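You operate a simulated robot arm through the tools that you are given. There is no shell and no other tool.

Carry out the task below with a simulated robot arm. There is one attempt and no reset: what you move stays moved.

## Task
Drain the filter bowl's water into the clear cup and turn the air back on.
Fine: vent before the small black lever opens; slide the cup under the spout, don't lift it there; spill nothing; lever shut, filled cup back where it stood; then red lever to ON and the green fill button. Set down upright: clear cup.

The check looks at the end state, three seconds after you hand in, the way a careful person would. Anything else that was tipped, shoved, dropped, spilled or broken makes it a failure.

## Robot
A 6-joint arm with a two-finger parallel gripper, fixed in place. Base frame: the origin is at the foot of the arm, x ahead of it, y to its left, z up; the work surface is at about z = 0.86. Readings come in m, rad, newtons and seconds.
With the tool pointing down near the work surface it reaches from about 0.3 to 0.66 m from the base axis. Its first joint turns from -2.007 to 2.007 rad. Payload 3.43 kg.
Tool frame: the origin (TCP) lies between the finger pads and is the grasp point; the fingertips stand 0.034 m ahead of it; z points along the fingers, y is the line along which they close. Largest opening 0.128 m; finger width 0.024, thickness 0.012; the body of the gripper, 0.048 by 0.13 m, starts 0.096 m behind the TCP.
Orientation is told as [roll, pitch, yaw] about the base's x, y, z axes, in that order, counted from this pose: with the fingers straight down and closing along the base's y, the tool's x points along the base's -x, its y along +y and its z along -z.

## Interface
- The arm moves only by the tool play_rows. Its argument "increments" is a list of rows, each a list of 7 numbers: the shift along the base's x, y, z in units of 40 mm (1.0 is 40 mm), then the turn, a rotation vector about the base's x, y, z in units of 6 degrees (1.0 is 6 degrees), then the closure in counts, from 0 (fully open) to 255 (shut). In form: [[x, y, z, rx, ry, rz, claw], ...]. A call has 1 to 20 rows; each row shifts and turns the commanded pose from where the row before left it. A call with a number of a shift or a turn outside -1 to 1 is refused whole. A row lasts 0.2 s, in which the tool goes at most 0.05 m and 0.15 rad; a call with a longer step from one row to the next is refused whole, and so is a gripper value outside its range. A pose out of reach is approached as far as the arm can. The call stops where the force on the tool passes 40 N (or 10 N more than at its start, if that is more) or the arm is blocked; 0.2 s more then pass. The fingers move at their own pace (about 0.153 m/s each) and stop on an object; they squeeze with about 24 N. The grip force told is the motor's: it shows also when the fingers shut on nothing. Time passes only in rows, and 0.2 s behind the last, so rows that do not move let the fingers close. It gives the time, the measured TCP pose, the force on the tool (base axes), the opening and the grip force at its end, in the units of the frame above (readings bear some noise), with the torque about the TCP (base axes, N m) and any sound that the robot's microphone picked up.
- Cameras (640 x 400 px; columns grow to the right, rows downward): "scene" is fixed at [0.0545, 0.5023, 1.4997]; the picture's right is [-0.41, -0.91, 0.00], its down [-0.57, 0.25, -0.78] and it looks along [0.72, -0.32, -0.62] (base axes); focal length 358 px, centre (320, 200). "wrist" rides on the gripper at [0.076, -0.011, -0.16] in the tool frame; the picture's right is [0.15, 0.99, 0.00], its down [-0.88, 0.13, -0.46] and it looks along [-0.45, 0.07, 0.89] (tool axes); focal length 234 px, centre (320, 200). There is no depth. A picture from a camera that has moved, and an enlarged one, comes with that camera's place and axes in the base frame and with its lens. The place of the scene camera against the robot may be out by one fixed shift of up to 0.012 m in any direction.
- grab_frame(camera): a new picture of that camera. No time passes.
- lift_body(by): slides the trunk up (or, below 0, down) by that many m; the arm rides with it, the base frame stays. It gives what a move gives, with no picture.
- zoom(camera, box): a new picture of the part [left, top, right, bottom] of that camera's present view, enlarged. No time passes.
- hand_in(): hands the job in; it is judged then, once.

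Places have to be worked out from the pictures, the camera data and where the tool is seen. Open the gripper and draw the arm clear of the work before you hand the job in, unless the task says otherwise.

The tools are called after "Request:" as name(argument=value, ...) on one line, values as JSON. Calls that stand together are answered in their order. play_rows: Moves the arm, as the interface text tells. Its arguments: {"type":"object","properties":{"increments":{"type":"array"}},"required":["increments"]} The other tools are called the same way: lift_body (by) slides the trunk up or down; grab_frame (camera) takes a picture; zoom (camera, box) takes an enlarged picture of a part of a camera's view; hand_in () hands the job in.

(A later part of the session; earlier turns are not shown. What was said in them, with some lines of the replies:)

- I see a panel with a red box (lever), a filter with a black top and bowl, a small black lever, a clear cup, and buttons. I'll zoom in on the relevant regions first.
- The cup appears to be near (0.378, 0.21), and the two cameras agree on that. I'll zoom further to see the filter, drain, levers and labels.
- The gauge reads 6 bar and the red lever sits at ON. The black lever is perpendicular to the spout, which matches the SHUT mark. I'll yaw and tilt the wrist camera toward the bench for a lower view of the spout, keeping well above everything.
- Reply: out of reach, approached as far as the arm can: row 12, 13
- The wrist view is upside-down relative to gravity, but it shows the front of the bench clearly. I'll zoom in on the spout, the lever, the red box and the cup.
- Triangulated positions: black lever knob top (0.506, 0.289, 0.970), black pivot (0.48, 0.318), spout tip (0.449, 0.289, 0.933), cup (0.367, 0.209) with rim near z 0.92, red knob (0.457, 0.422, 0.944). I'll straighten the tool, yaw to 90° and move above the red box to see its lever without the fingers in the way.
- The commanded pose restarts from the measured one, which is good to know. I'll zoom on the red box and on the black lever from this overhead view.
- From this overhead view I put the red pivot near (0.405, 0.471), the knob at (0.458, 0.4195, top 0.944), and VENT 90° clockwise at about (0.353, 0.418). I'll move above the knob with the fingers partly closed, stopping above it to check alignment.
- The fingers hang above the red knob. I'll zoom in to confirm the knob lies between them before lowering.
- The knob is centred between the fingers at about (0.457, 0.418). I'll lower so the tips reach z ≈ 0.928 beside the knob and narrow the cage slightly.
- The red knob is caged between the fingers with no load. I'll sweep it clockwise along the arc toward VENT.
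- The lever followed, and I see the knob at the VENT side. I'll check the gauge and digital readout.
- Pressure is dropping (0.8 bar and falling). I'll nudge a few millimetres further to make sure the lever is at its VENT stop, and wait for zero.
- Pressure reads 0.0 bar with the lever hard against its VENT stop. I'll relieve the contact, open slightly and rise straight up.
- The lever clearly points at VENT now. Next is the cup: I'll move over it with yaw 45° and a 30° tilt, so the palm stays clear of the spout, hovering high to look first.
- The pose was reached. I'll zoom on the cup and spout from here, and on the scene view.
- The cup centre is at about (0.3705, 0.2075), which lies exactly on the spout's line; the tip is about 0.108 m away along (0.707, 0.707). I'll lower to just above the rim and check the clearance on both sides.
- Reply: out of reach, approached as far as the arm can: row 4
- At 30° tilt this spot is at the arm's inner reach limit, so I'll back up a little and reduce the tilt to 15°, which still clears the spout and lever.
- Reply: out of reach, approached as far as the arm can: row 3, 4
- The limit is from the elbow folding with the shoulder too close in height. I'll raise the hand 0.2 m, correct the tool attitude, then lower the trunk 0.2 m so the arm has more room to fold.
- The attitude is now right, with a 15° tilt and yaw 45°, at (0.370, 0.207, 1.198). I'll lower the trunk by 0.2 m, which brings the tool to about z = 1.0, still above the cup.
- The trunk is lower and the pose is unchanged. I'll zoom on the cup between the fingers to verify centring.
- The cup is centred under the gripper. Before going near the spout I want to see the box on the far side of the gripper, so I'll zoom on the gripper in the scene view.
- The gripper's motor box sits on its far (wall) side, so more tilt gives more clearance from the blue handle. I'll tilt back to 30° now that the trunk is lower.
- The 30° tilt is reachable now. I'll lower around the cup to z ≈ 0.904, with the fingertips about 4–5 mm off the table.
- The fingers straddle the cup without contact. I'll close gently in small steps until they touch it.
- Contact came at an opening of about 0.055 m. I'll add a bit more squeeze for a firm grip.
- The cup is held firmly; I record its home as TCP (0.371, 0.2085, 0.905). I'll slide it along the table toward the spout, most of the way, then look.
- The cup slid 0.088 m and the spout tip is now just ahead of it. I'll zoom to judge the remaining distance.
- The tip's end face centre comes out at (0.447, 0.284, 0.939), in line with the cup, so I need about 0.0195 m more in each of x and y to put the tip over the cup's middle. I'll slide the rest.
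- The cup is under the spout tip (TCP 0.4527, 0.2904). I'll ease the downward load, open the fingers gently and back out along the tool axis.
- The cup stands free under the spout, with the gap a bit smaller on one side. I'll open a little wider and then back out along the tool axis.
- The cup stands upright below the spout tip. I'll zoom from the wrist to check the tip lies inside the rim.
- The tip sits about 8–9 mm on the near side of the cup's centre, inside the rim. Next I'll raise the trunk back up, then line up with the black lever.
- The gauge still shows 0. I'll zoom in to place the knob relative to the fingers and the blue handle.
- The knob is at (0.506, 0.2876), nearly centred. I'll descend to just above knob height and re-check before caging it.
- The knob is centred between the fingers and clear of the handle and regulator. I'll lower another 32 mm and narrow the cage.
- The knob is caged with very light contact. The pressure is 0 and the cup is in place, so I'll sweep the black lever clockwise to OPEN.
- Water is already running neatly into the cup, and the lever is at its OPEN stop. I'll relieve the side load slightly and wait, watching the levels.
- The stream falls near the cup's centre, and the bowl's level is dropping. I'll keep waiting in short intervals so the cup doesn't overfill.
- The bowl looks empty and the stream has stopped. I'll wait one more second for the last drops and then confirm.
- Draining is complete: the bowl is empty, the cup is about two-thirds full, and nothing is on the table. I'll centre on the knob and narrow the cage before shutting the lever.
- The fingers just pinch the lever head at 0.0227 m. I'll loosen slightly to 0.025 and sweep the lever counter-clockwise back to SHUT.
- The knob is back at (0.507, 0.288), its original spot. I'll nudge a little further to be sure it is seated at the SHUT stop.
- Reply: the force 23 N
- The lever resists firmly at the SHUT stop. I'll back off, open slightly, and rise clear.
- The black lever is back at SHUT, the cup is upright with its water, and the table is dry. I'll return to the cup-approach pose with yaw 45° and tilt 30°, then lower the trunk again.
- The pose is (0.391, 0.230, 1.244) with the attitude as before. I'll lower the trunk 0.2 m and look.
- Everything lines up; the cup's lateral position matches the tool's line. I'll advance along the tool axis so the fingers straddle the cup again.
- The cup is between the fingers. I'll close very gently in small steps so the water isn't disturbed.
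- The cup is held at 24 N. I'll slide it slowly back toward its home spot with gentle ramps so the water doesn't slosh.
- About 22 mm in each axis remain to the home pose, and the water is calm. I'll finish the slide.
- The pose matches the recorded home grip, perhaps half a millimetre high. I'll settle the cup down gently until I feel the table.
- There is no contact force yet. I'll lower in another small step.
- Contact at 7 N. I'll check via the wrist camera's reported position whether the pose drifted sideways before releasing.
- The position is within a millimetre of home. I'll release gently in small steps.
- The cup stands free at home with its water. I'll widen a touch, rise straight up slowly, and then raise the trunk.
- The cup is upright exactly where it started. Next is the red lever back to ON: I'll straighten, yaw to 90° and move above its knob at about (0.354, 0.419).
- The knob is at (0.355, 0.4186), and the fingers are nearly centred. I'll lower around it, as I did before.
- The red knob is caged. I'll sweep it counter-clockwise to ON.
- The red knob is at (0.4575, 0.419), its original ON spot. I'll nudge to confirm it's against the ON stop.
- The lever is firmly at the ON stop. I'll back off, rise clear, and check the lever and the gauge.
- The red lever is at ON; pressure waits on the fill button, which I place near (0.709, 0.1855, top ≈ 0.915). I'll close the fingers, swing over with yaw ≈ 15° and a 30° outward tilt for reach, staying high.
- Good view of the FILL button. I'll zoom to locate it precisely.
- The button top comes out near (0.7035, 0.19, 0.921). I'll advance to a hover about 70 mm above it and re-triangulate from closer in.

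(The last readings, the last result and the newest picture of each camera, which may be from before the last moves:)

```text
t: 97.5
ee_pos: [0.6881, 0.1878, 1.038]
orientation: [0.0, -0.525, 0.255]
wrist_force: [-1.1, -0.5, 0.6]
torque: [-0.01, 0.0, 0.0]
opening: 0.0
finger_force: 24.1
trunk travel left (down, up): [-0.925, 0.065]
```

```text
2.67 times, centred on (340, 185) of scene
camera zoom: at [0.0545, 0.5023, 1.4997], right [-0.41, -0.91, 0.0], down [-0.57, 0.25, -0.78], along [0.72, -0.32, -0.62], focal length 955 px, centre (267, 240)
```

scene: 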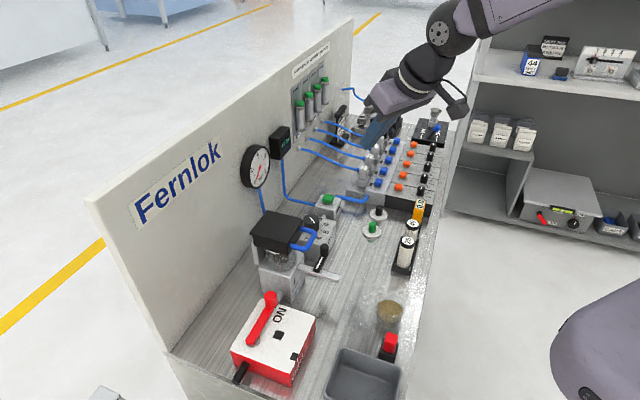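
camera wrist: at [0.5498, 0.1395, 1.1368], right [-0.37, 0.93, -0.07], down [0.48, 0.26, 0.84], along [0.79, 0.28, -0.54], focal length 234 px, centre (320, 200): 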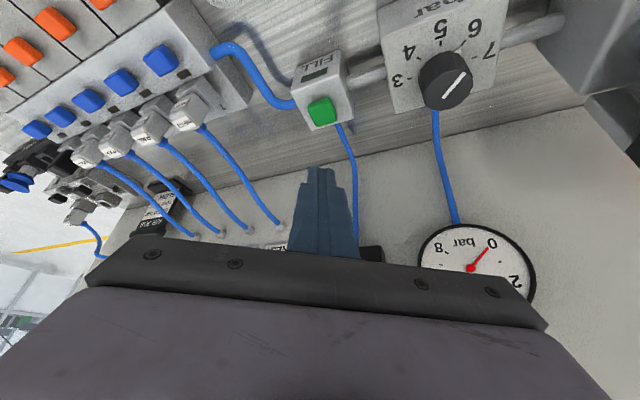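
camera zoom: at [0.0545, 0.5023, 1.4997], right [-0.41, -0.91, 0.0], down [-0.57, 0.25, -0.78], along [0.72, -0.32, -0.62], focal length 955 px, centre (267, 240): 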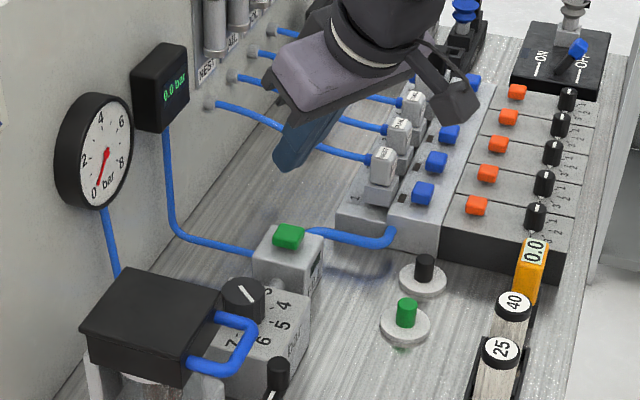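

Request:
zoom(camera="wrist", box=[270, 30, 390, 190])

```text
2.50 times, centred on (330, 110) of wrist
camera zoom: at [0.5498, 0.1395, 1.1368], right [-0.37, 0.93, -0.07], down [0.48, 0.26, 0.84], along [0.79, 0.28, -0.54], focal length 585 px, centre (295, 425)
```

zoom: 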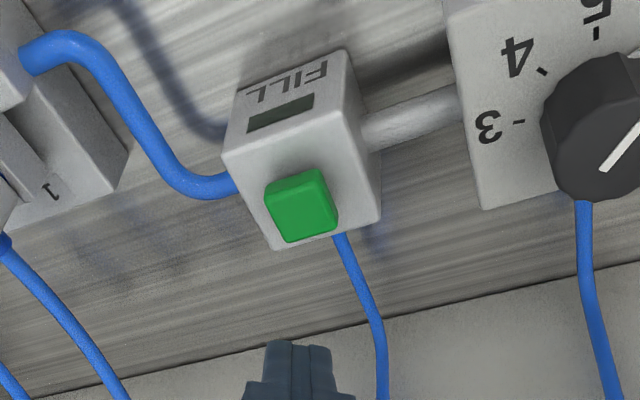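

The button top is at about (0.704, 0.1895, 0.921) and ~30 mm wide. I'll move over it and come down to just above it.

Request:
play_rows(increments=[[0.12, 0, -0.4, 0, 0, 0, 255], [0.12, 0, -0.5, 0, 0, 0, 255], [0, 0, -0.5, 0, 0, 0, 255], [0, 0, -0.35, 0, 0, 0, 255], [0, 0, 0, 0, 0, 0, 255]])

Request:
zoom(camera="wrist", box=[260, 30, 400, 200])

Request:
zoom(camera="scene", box=[290, 140, 390, 250])

```text
t: 98.7
ee_pos: [0.6993, 0.1858, 0.967]
orientation: [0.001, -0.526, 0.254]
wrist_force: [-0.7, -0.1, -0.6]
torque: [0.02, 0.0, 0.0]
opening: 0.0
finger_force: 24.2
trunk travel left (down, up): [-0.925, 0.065]
```

```text
2.35 times, centred on (330, 115) of wrist
camera zoom: at [0.5605, 0.1378, 1.0655], right [-0.37, 0.93, -0.07], down [0.48, 0.26, 0.84], along [0.79, 0.28, -0.54], focal length 551 px, centre (296, 400)
```

zoom: 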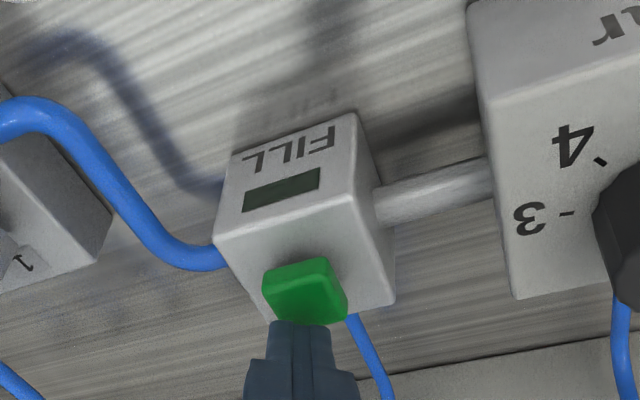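

```text
3.64 times, centred on (340, 195) of scene
camera zoom: at [0.0545, 0.5023, 1.4997], right [-0.41, -0.91, 0.0], down [-0.57, 0.25, -0.78], along [0.72, -0.32, -0.62], focal length 1303 px, centre (247, 218)
```

zoom: 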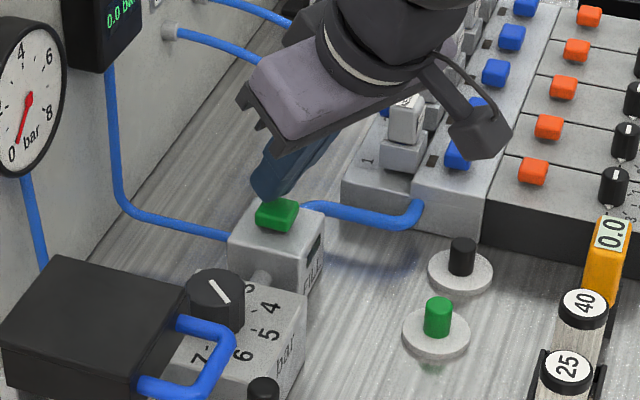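

The tip is right over the button. I'll press down in small steps while watching the force.

Request:
play_rows(increments=[[0, 0.02, -0.1, 0, 0, 0, 255], [0, 0.02, -0.1, 0, 0, 0, 255], [0, 0, -0.06, 0, 0, 0, 255], [0, 0, 0, 0, 0, 0, 255]])

Request:
zoom(camera="wrist", box=[260, 30, 400, 200])

Request:
zoom(camera="scene", box=[240, 120, 360, 250])

```text
t: 99.7
ee_pos: [0.6997, 0.1856, 0.9581]
orientation: [0.0, -0.528, 0.255]
wrist_force: [0.8, -2.5, 6.0]
torque: [-0.11, -0.1, -0.02]
opening: 0.0
finger_force: 23.9
trunk travel left (down, up): [-0.925, 0.065]
heard: click
```

```text
2.35 times, centred on (330, 115) of wrist
camera zoom: at [0.5606, 0.1382, 1.0577], right [-0.37, 0.93, -0.07], down [0.48, 0.26, 0.84], along [0.79, 0.28, -0.54], focal length 551 px, centre (296, 400)
```

zoom: 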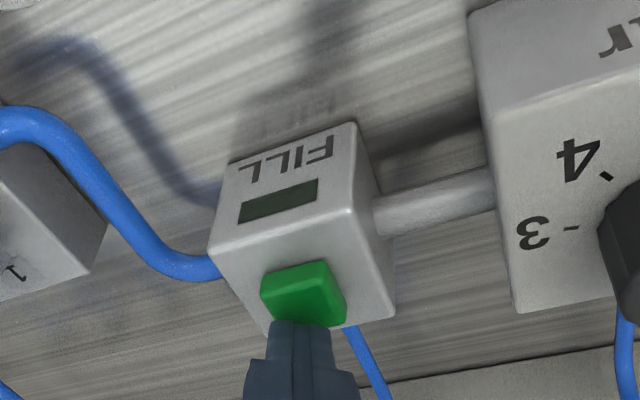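

```text
3.08 times, centred on (300, 185) of scene
camera zoom: at [0.0545, 0.5023, 1.4997], right [-0.41, -0.91, 0.0], down [-0.57, 0.25, -0.78], along [0.72, -0.32, -0.62], focal length 1102 px, centre (382, 246)
```

zoom: 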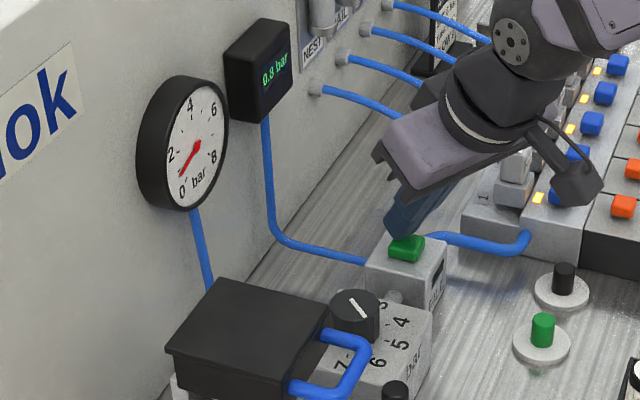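

There was a click and pressure is rising (0.8 bar). I'll hold the press a little longer and watch the readout.

Request:
play_rows(increments=[[0, 0, 0, 0, 0, 0, 255], [0, 0, 0, 0, 0, 0, 255], [0, 0, 0, 0, 0, 0, 255], [0, 0, 0, 0, 0, 0, 255], [0, 0, 0, 0, 0, 0, 255], [0, 0, 0, 0, 0, 0, 255], [0, 0, 0, 0, 0, 0, 255], [0, 0, 0, 0, 0, 0, 255]])

Request:
zoom(camera="scene", box=[240, 120, 360, 250])

```text
t: 101.5
ee_pos: [0.6998, 0.1862, 0.9584]
orientation: [0.001, -0.527, 0.254]
wrist_force: [5.0, -2.4, 10.1]
torque: [-0.05, -0.27, -0.02]
opening: 0.0
finger_force: 23.7
trunk travel left (down, up): [-0.925, 0.065]
```

```text
3.08 times, centred on (300, 185) of scene
camera zoom: at [0.0545, 0.5023, 1.4997], right [-0.41, -0.91, 0.0], down [-0.57, 0.25, -0.78], along [0.72, -0.32, -0.62], focal length 1102 px, centre (382, 246)
```

zoom: 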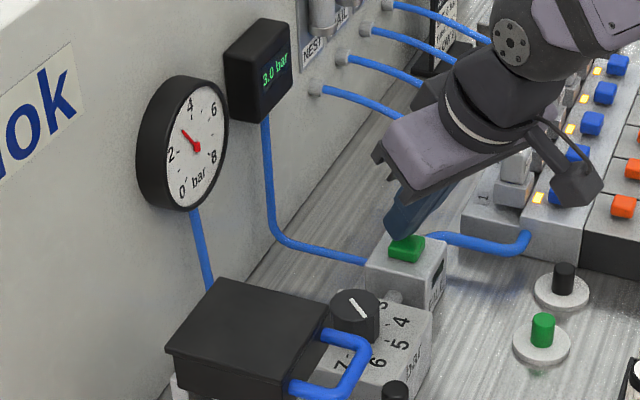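

Pressure is at 3.0 bar and climbing. I'll keep holding a few seconds more.

Request:
play_rows(increments=[[0, 0, 0, 0, 0, 0, 255], [0, 0, 0, 0, 0, 0, 255], [0, 0, 0, 0, 0, 0, 255], [0, 0, 0, 0, 0, 0, 255], [0, 0, 0, 0, 0, 0, 255], [0, 0, 0, 0, 0, 0, 255], [0, 0, 0, 0, 0, 0, 255], [0, 0, 0, 0, 0, 0, 255], [0, 0, 0, 0, 0, 0, 255], [0, 0, 0, 0, 0, 0, 255], [0, 0, 0, 0, 0, 0, 255], [0, 0, 0, 0, 0, 0, 255], [0, 0, 0, 0, 0, 0, 255], [0, 0, 0, 0, 0, 0, 255]])

Request:
zoom(camera="scene", box=[240, 120, 360, 250])

```text
t: 104.5
ee_pos: [0.6981, 0.1863, 0.9576]
orientation: [0.001, -0.527, 0.255]
wrist_force: [4.5, 0.1, 11.4]
torque: [-0.02, -0.25, 0.01]
opening: 0.0
finger_force: 24.0
trunk travel left (down, up): [-0.925, 0.065]
```

```text
3.08 times, centred on (300, 185) of scene
camera zoom: at [0.0545, 0.5023, 1.4997], right [-0.41, -0.91, 0.0], down [-0.57, 0.25, -0.78], along [0.72, -0.32, -0.62], focal length 1102 px, centre (382, 246)
```

zoom: 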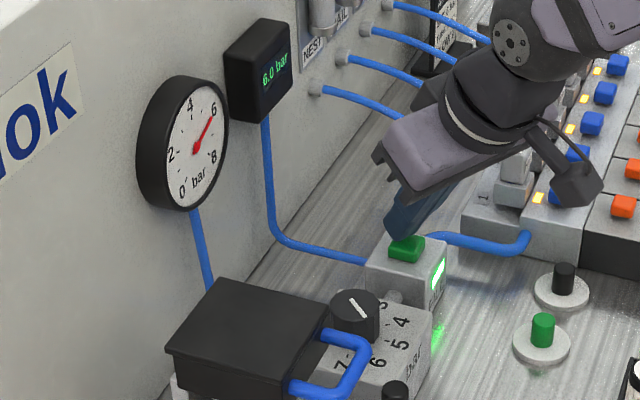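

The readout shows 6.0 bar and the green FILL light is lit. I'll lift off the button, retreat upward and back, and open the gripper.

Request:
play_rows(increments=[[0, 0, 0.2, 0, 0, 0, 255], [0, 0, 0.5, 0, 0, 0, 255], [-0.2, -0.06, 0.8, 0, 0, 0, 255], [-0.4, -0.1, 0.9, 0, 0, 0, 255], [-0.5, -0.15, 0.9, 0, 0, 0, 255], [-0.6, -0.2, 0.9, 0, 0, 0, 255], [-0.6, -0.2, 0.8, -0.249, 0.968, 0, 255], [-0.6, -0.2, 0.5, -0.249, 0.968, 0, 255], [-0.6, -0.2, 0.3, -0.249, 0.968, 0, 200], [-0.6, -0.2, 0.2, -0.249, 0.968, 0, 120], [-0.6, -0.2, 0, -0.249, 0.968, 0, 60], [-0.6, -0.2, 0, 0, 0, 0, 0], [-0.5, -0.2, 0, 0, 0, 0, 0], [0, 0, 0, 0, 0, 0, 0]])

Request:
grab_frame(camera="scene")

Request:
grab_frame(camera="wrist")

```text
t: 107.5
ee_pos: [0.4697, 0.1115, 1.1981]
orientation: [0.002, 0.001, 0.254]
wrist_force: [0.4, -0.1, -1.0]
torque: [0.01, 0.01, 0.0]
opening: 0.1279
finger_force: 0.2
trunk travel left (down, up): [-0.925, 0.065]
```

```text
taken
```

scene: 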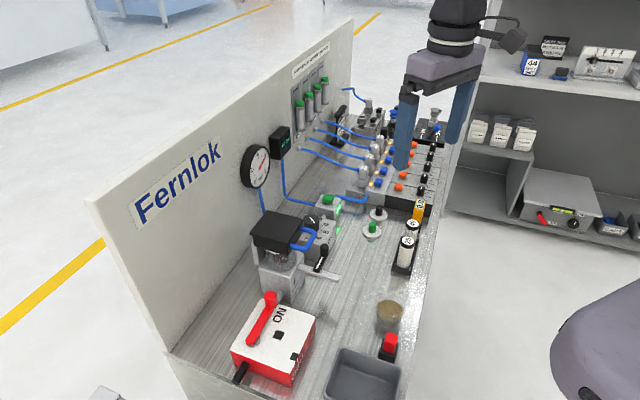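

```text
taken
camera wrist: at [0.3978, 0.0806, 1.3561], right [-0.39, 0.92, 0.0], down [0.82, 0.35, 0.46], along [0.42, 0.18, -0.89], focal length 234 px, centre (320, 200)
```

wrist: 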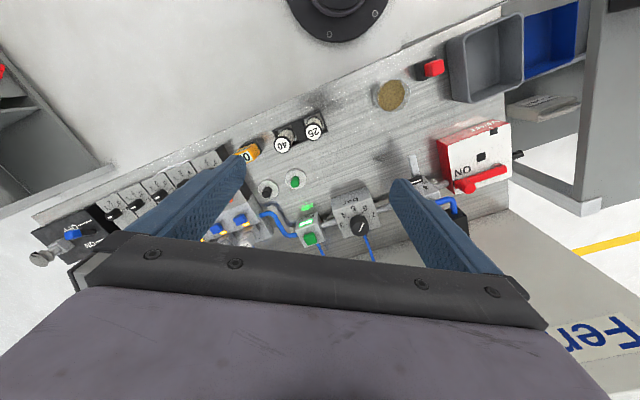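

I'll do a final inspection: gauge, both levers, cup, and the table under the spout.

Request:
zoom(camera="scene", box=[235, 110, 355, 250])

Request:
zoom(camera="scene", box=[240, 210, 420, 370])

Request:
zoom(camera="wrist", box=[330, 50, 540, 220])

Request:
zoom(camera="scene", box=[350, 260, 430, 340])

```text
2.86 times, centred on (295, 180) of scene
camera zoom: at [0.0545, 0.5023, 1.4997], right [-0.41, -0.91, 0.0], down [-0.57, 0.25, -0.78], along [0.72, -0.32, -0.62], focal length 1024 px, centre (391, 257)
```

zoom: 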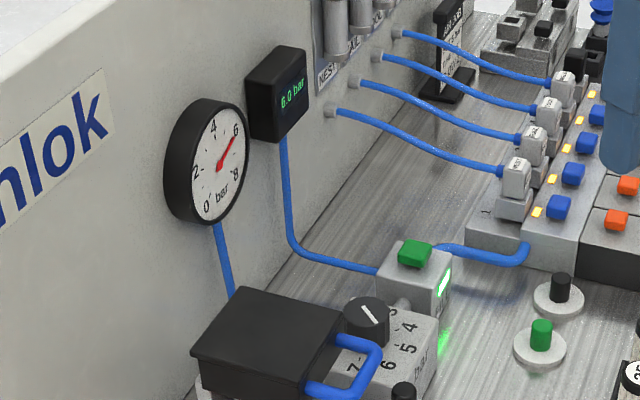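

```text
2.50 times, centred on (330, 290) of scene
camera zoom: at [0.0545, 0.5023, 1.4997], right [-0.41, -0.91, 0.0], down [-0.57, 0.25, -0.78], along [0.72, -0.32, -0.62], focal length 896 px, centre (295, -25)
```

zoom: 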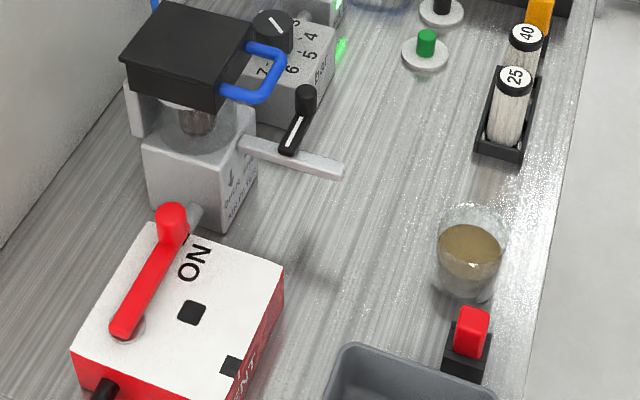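

```text
2.35 times, centred on (435, 135) of wrist
camera zoom: at [0.3978, 0.0806, 1.3561], right [-0.39, 0.92, 0.0], down [0.82, 0.35, 0.46], along [0.42, 0.18, -0.89], focal length 551 px, centre (49, 353)
```

zoom: 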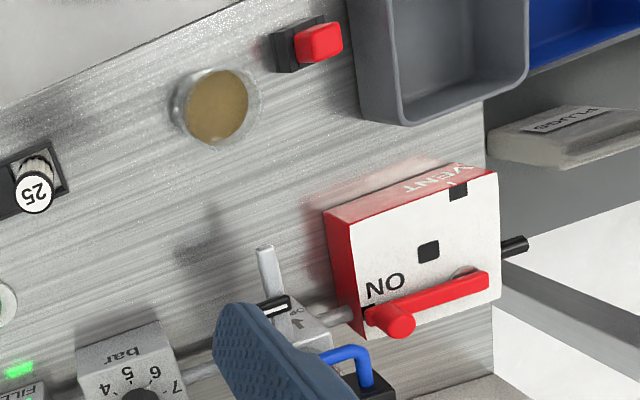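

```text
5.00 times, centred on (390, 300) of scene
camera zoom: at [0.0545, 0.5023, 1.4997], right [-0.41, -0.91, 0.0], down [-0.57, 0.25, -0.78], along [0.72, -0.32, -0.62], focal length 1791 px, centre (-30, -300)
```

zoom: 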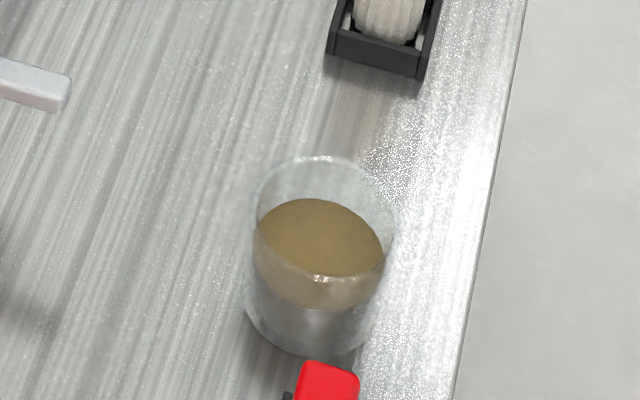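

All is in order: 6.0 bar holding, red lever ON, black lever SHUT, bowl empty, cup upright at home, table dry. I'll draw the arm a bit further back and up before handing in.

Request:
play_rows(increments=[[-0.4, -0.1, 0.4, 0, 0, 0, 0], [-0.5, -0.1, 0.4, 0, 0, 0, 0], [-0.5, -0.1, 0.3, 0, 0, 0, 0], [-0.4, -0.1, 0.2, 0, 0, 0, 0], [0, 0, 0, 0, 0, 0, 0], [0, 0, 0, 0, 0, 0, 0], [0, 0, 0, 0, 0, 0, 0]])

Request:
grab_frame(camera="scene")

Request:
zoom(camera="scene", box=[235, 110, 355, 250])

```text
t: 109.1
ee_pos: [0.3979, 0.0942, 1.2504]
orientation: [0.001, -0.004, 0.255]
wrist_force: [-0.4, 0.0, -0.1]
torque: [0.02, -0.02, 0.0]
opening: 0.1282
finger_force: 0.0
trunk travel left (down, up): [-0.925, 0.065]
```

```text
taken
```

scene: 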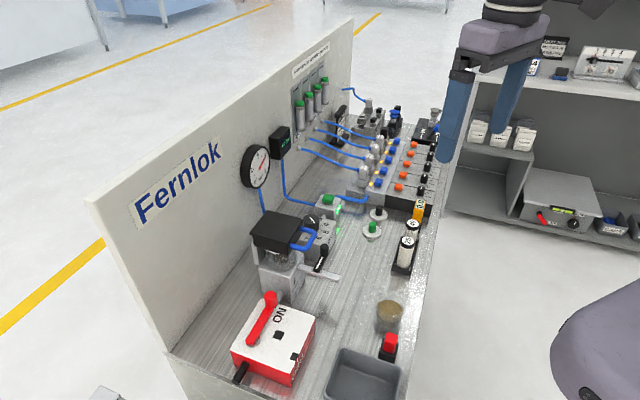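

```text
2.86 times, centred on (295, 180) of scene
camera zoom: at [0.0545, 0.5023, 1.4997], right [-0.41, -0.91, 0.0], down [-0.57, 0.25, -0.78], along [0.72, -0.32, -0.62], focal length 1024 px, centre (391, 257)
```

zoom: 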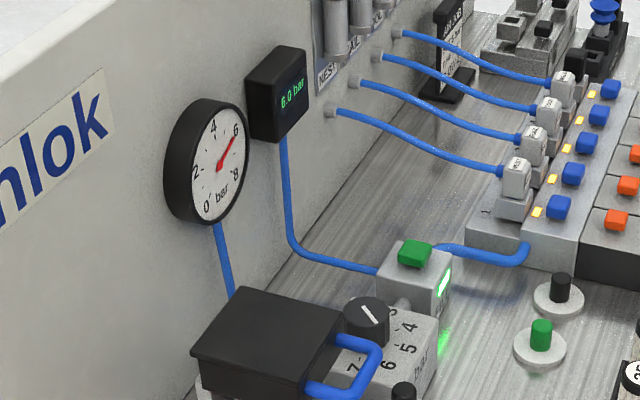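

The pressure holds at 6.0 bar with the green FILL light on, and the arm is clear with the gripper open. I'm handing in the job.

Request:
hand_in()

```text
The job is handed in.
```

The filter bowl is drained into the clear cup and the air is back on. I handed in with the gauge holding at 6.0 bar and the green FILL light lit.

- **Venting:** I moved the red lever to VENT and waited for the gauge to read 0.0 bar before opening the small black lever.
- **Cup:** I slid it under the spout without lifting it. The bowl emptied fully and the cup ended up about two-thirds full, with no spill visible on the table. I slid it back upright to within about a millimetre of where it stood; it may have been a fraction of a millimetre off the table near the end of that slide before I set it down.
- **Levers:** The black lever is shut against its stop and the red lever is at ON against its stop.
- **Fill button:** I pressed it, heard the click and held it until the gauge reached 6.0 bar.

The arm is drawn clear with the gripper open. I saw nothing else on the bench moved or tipped.
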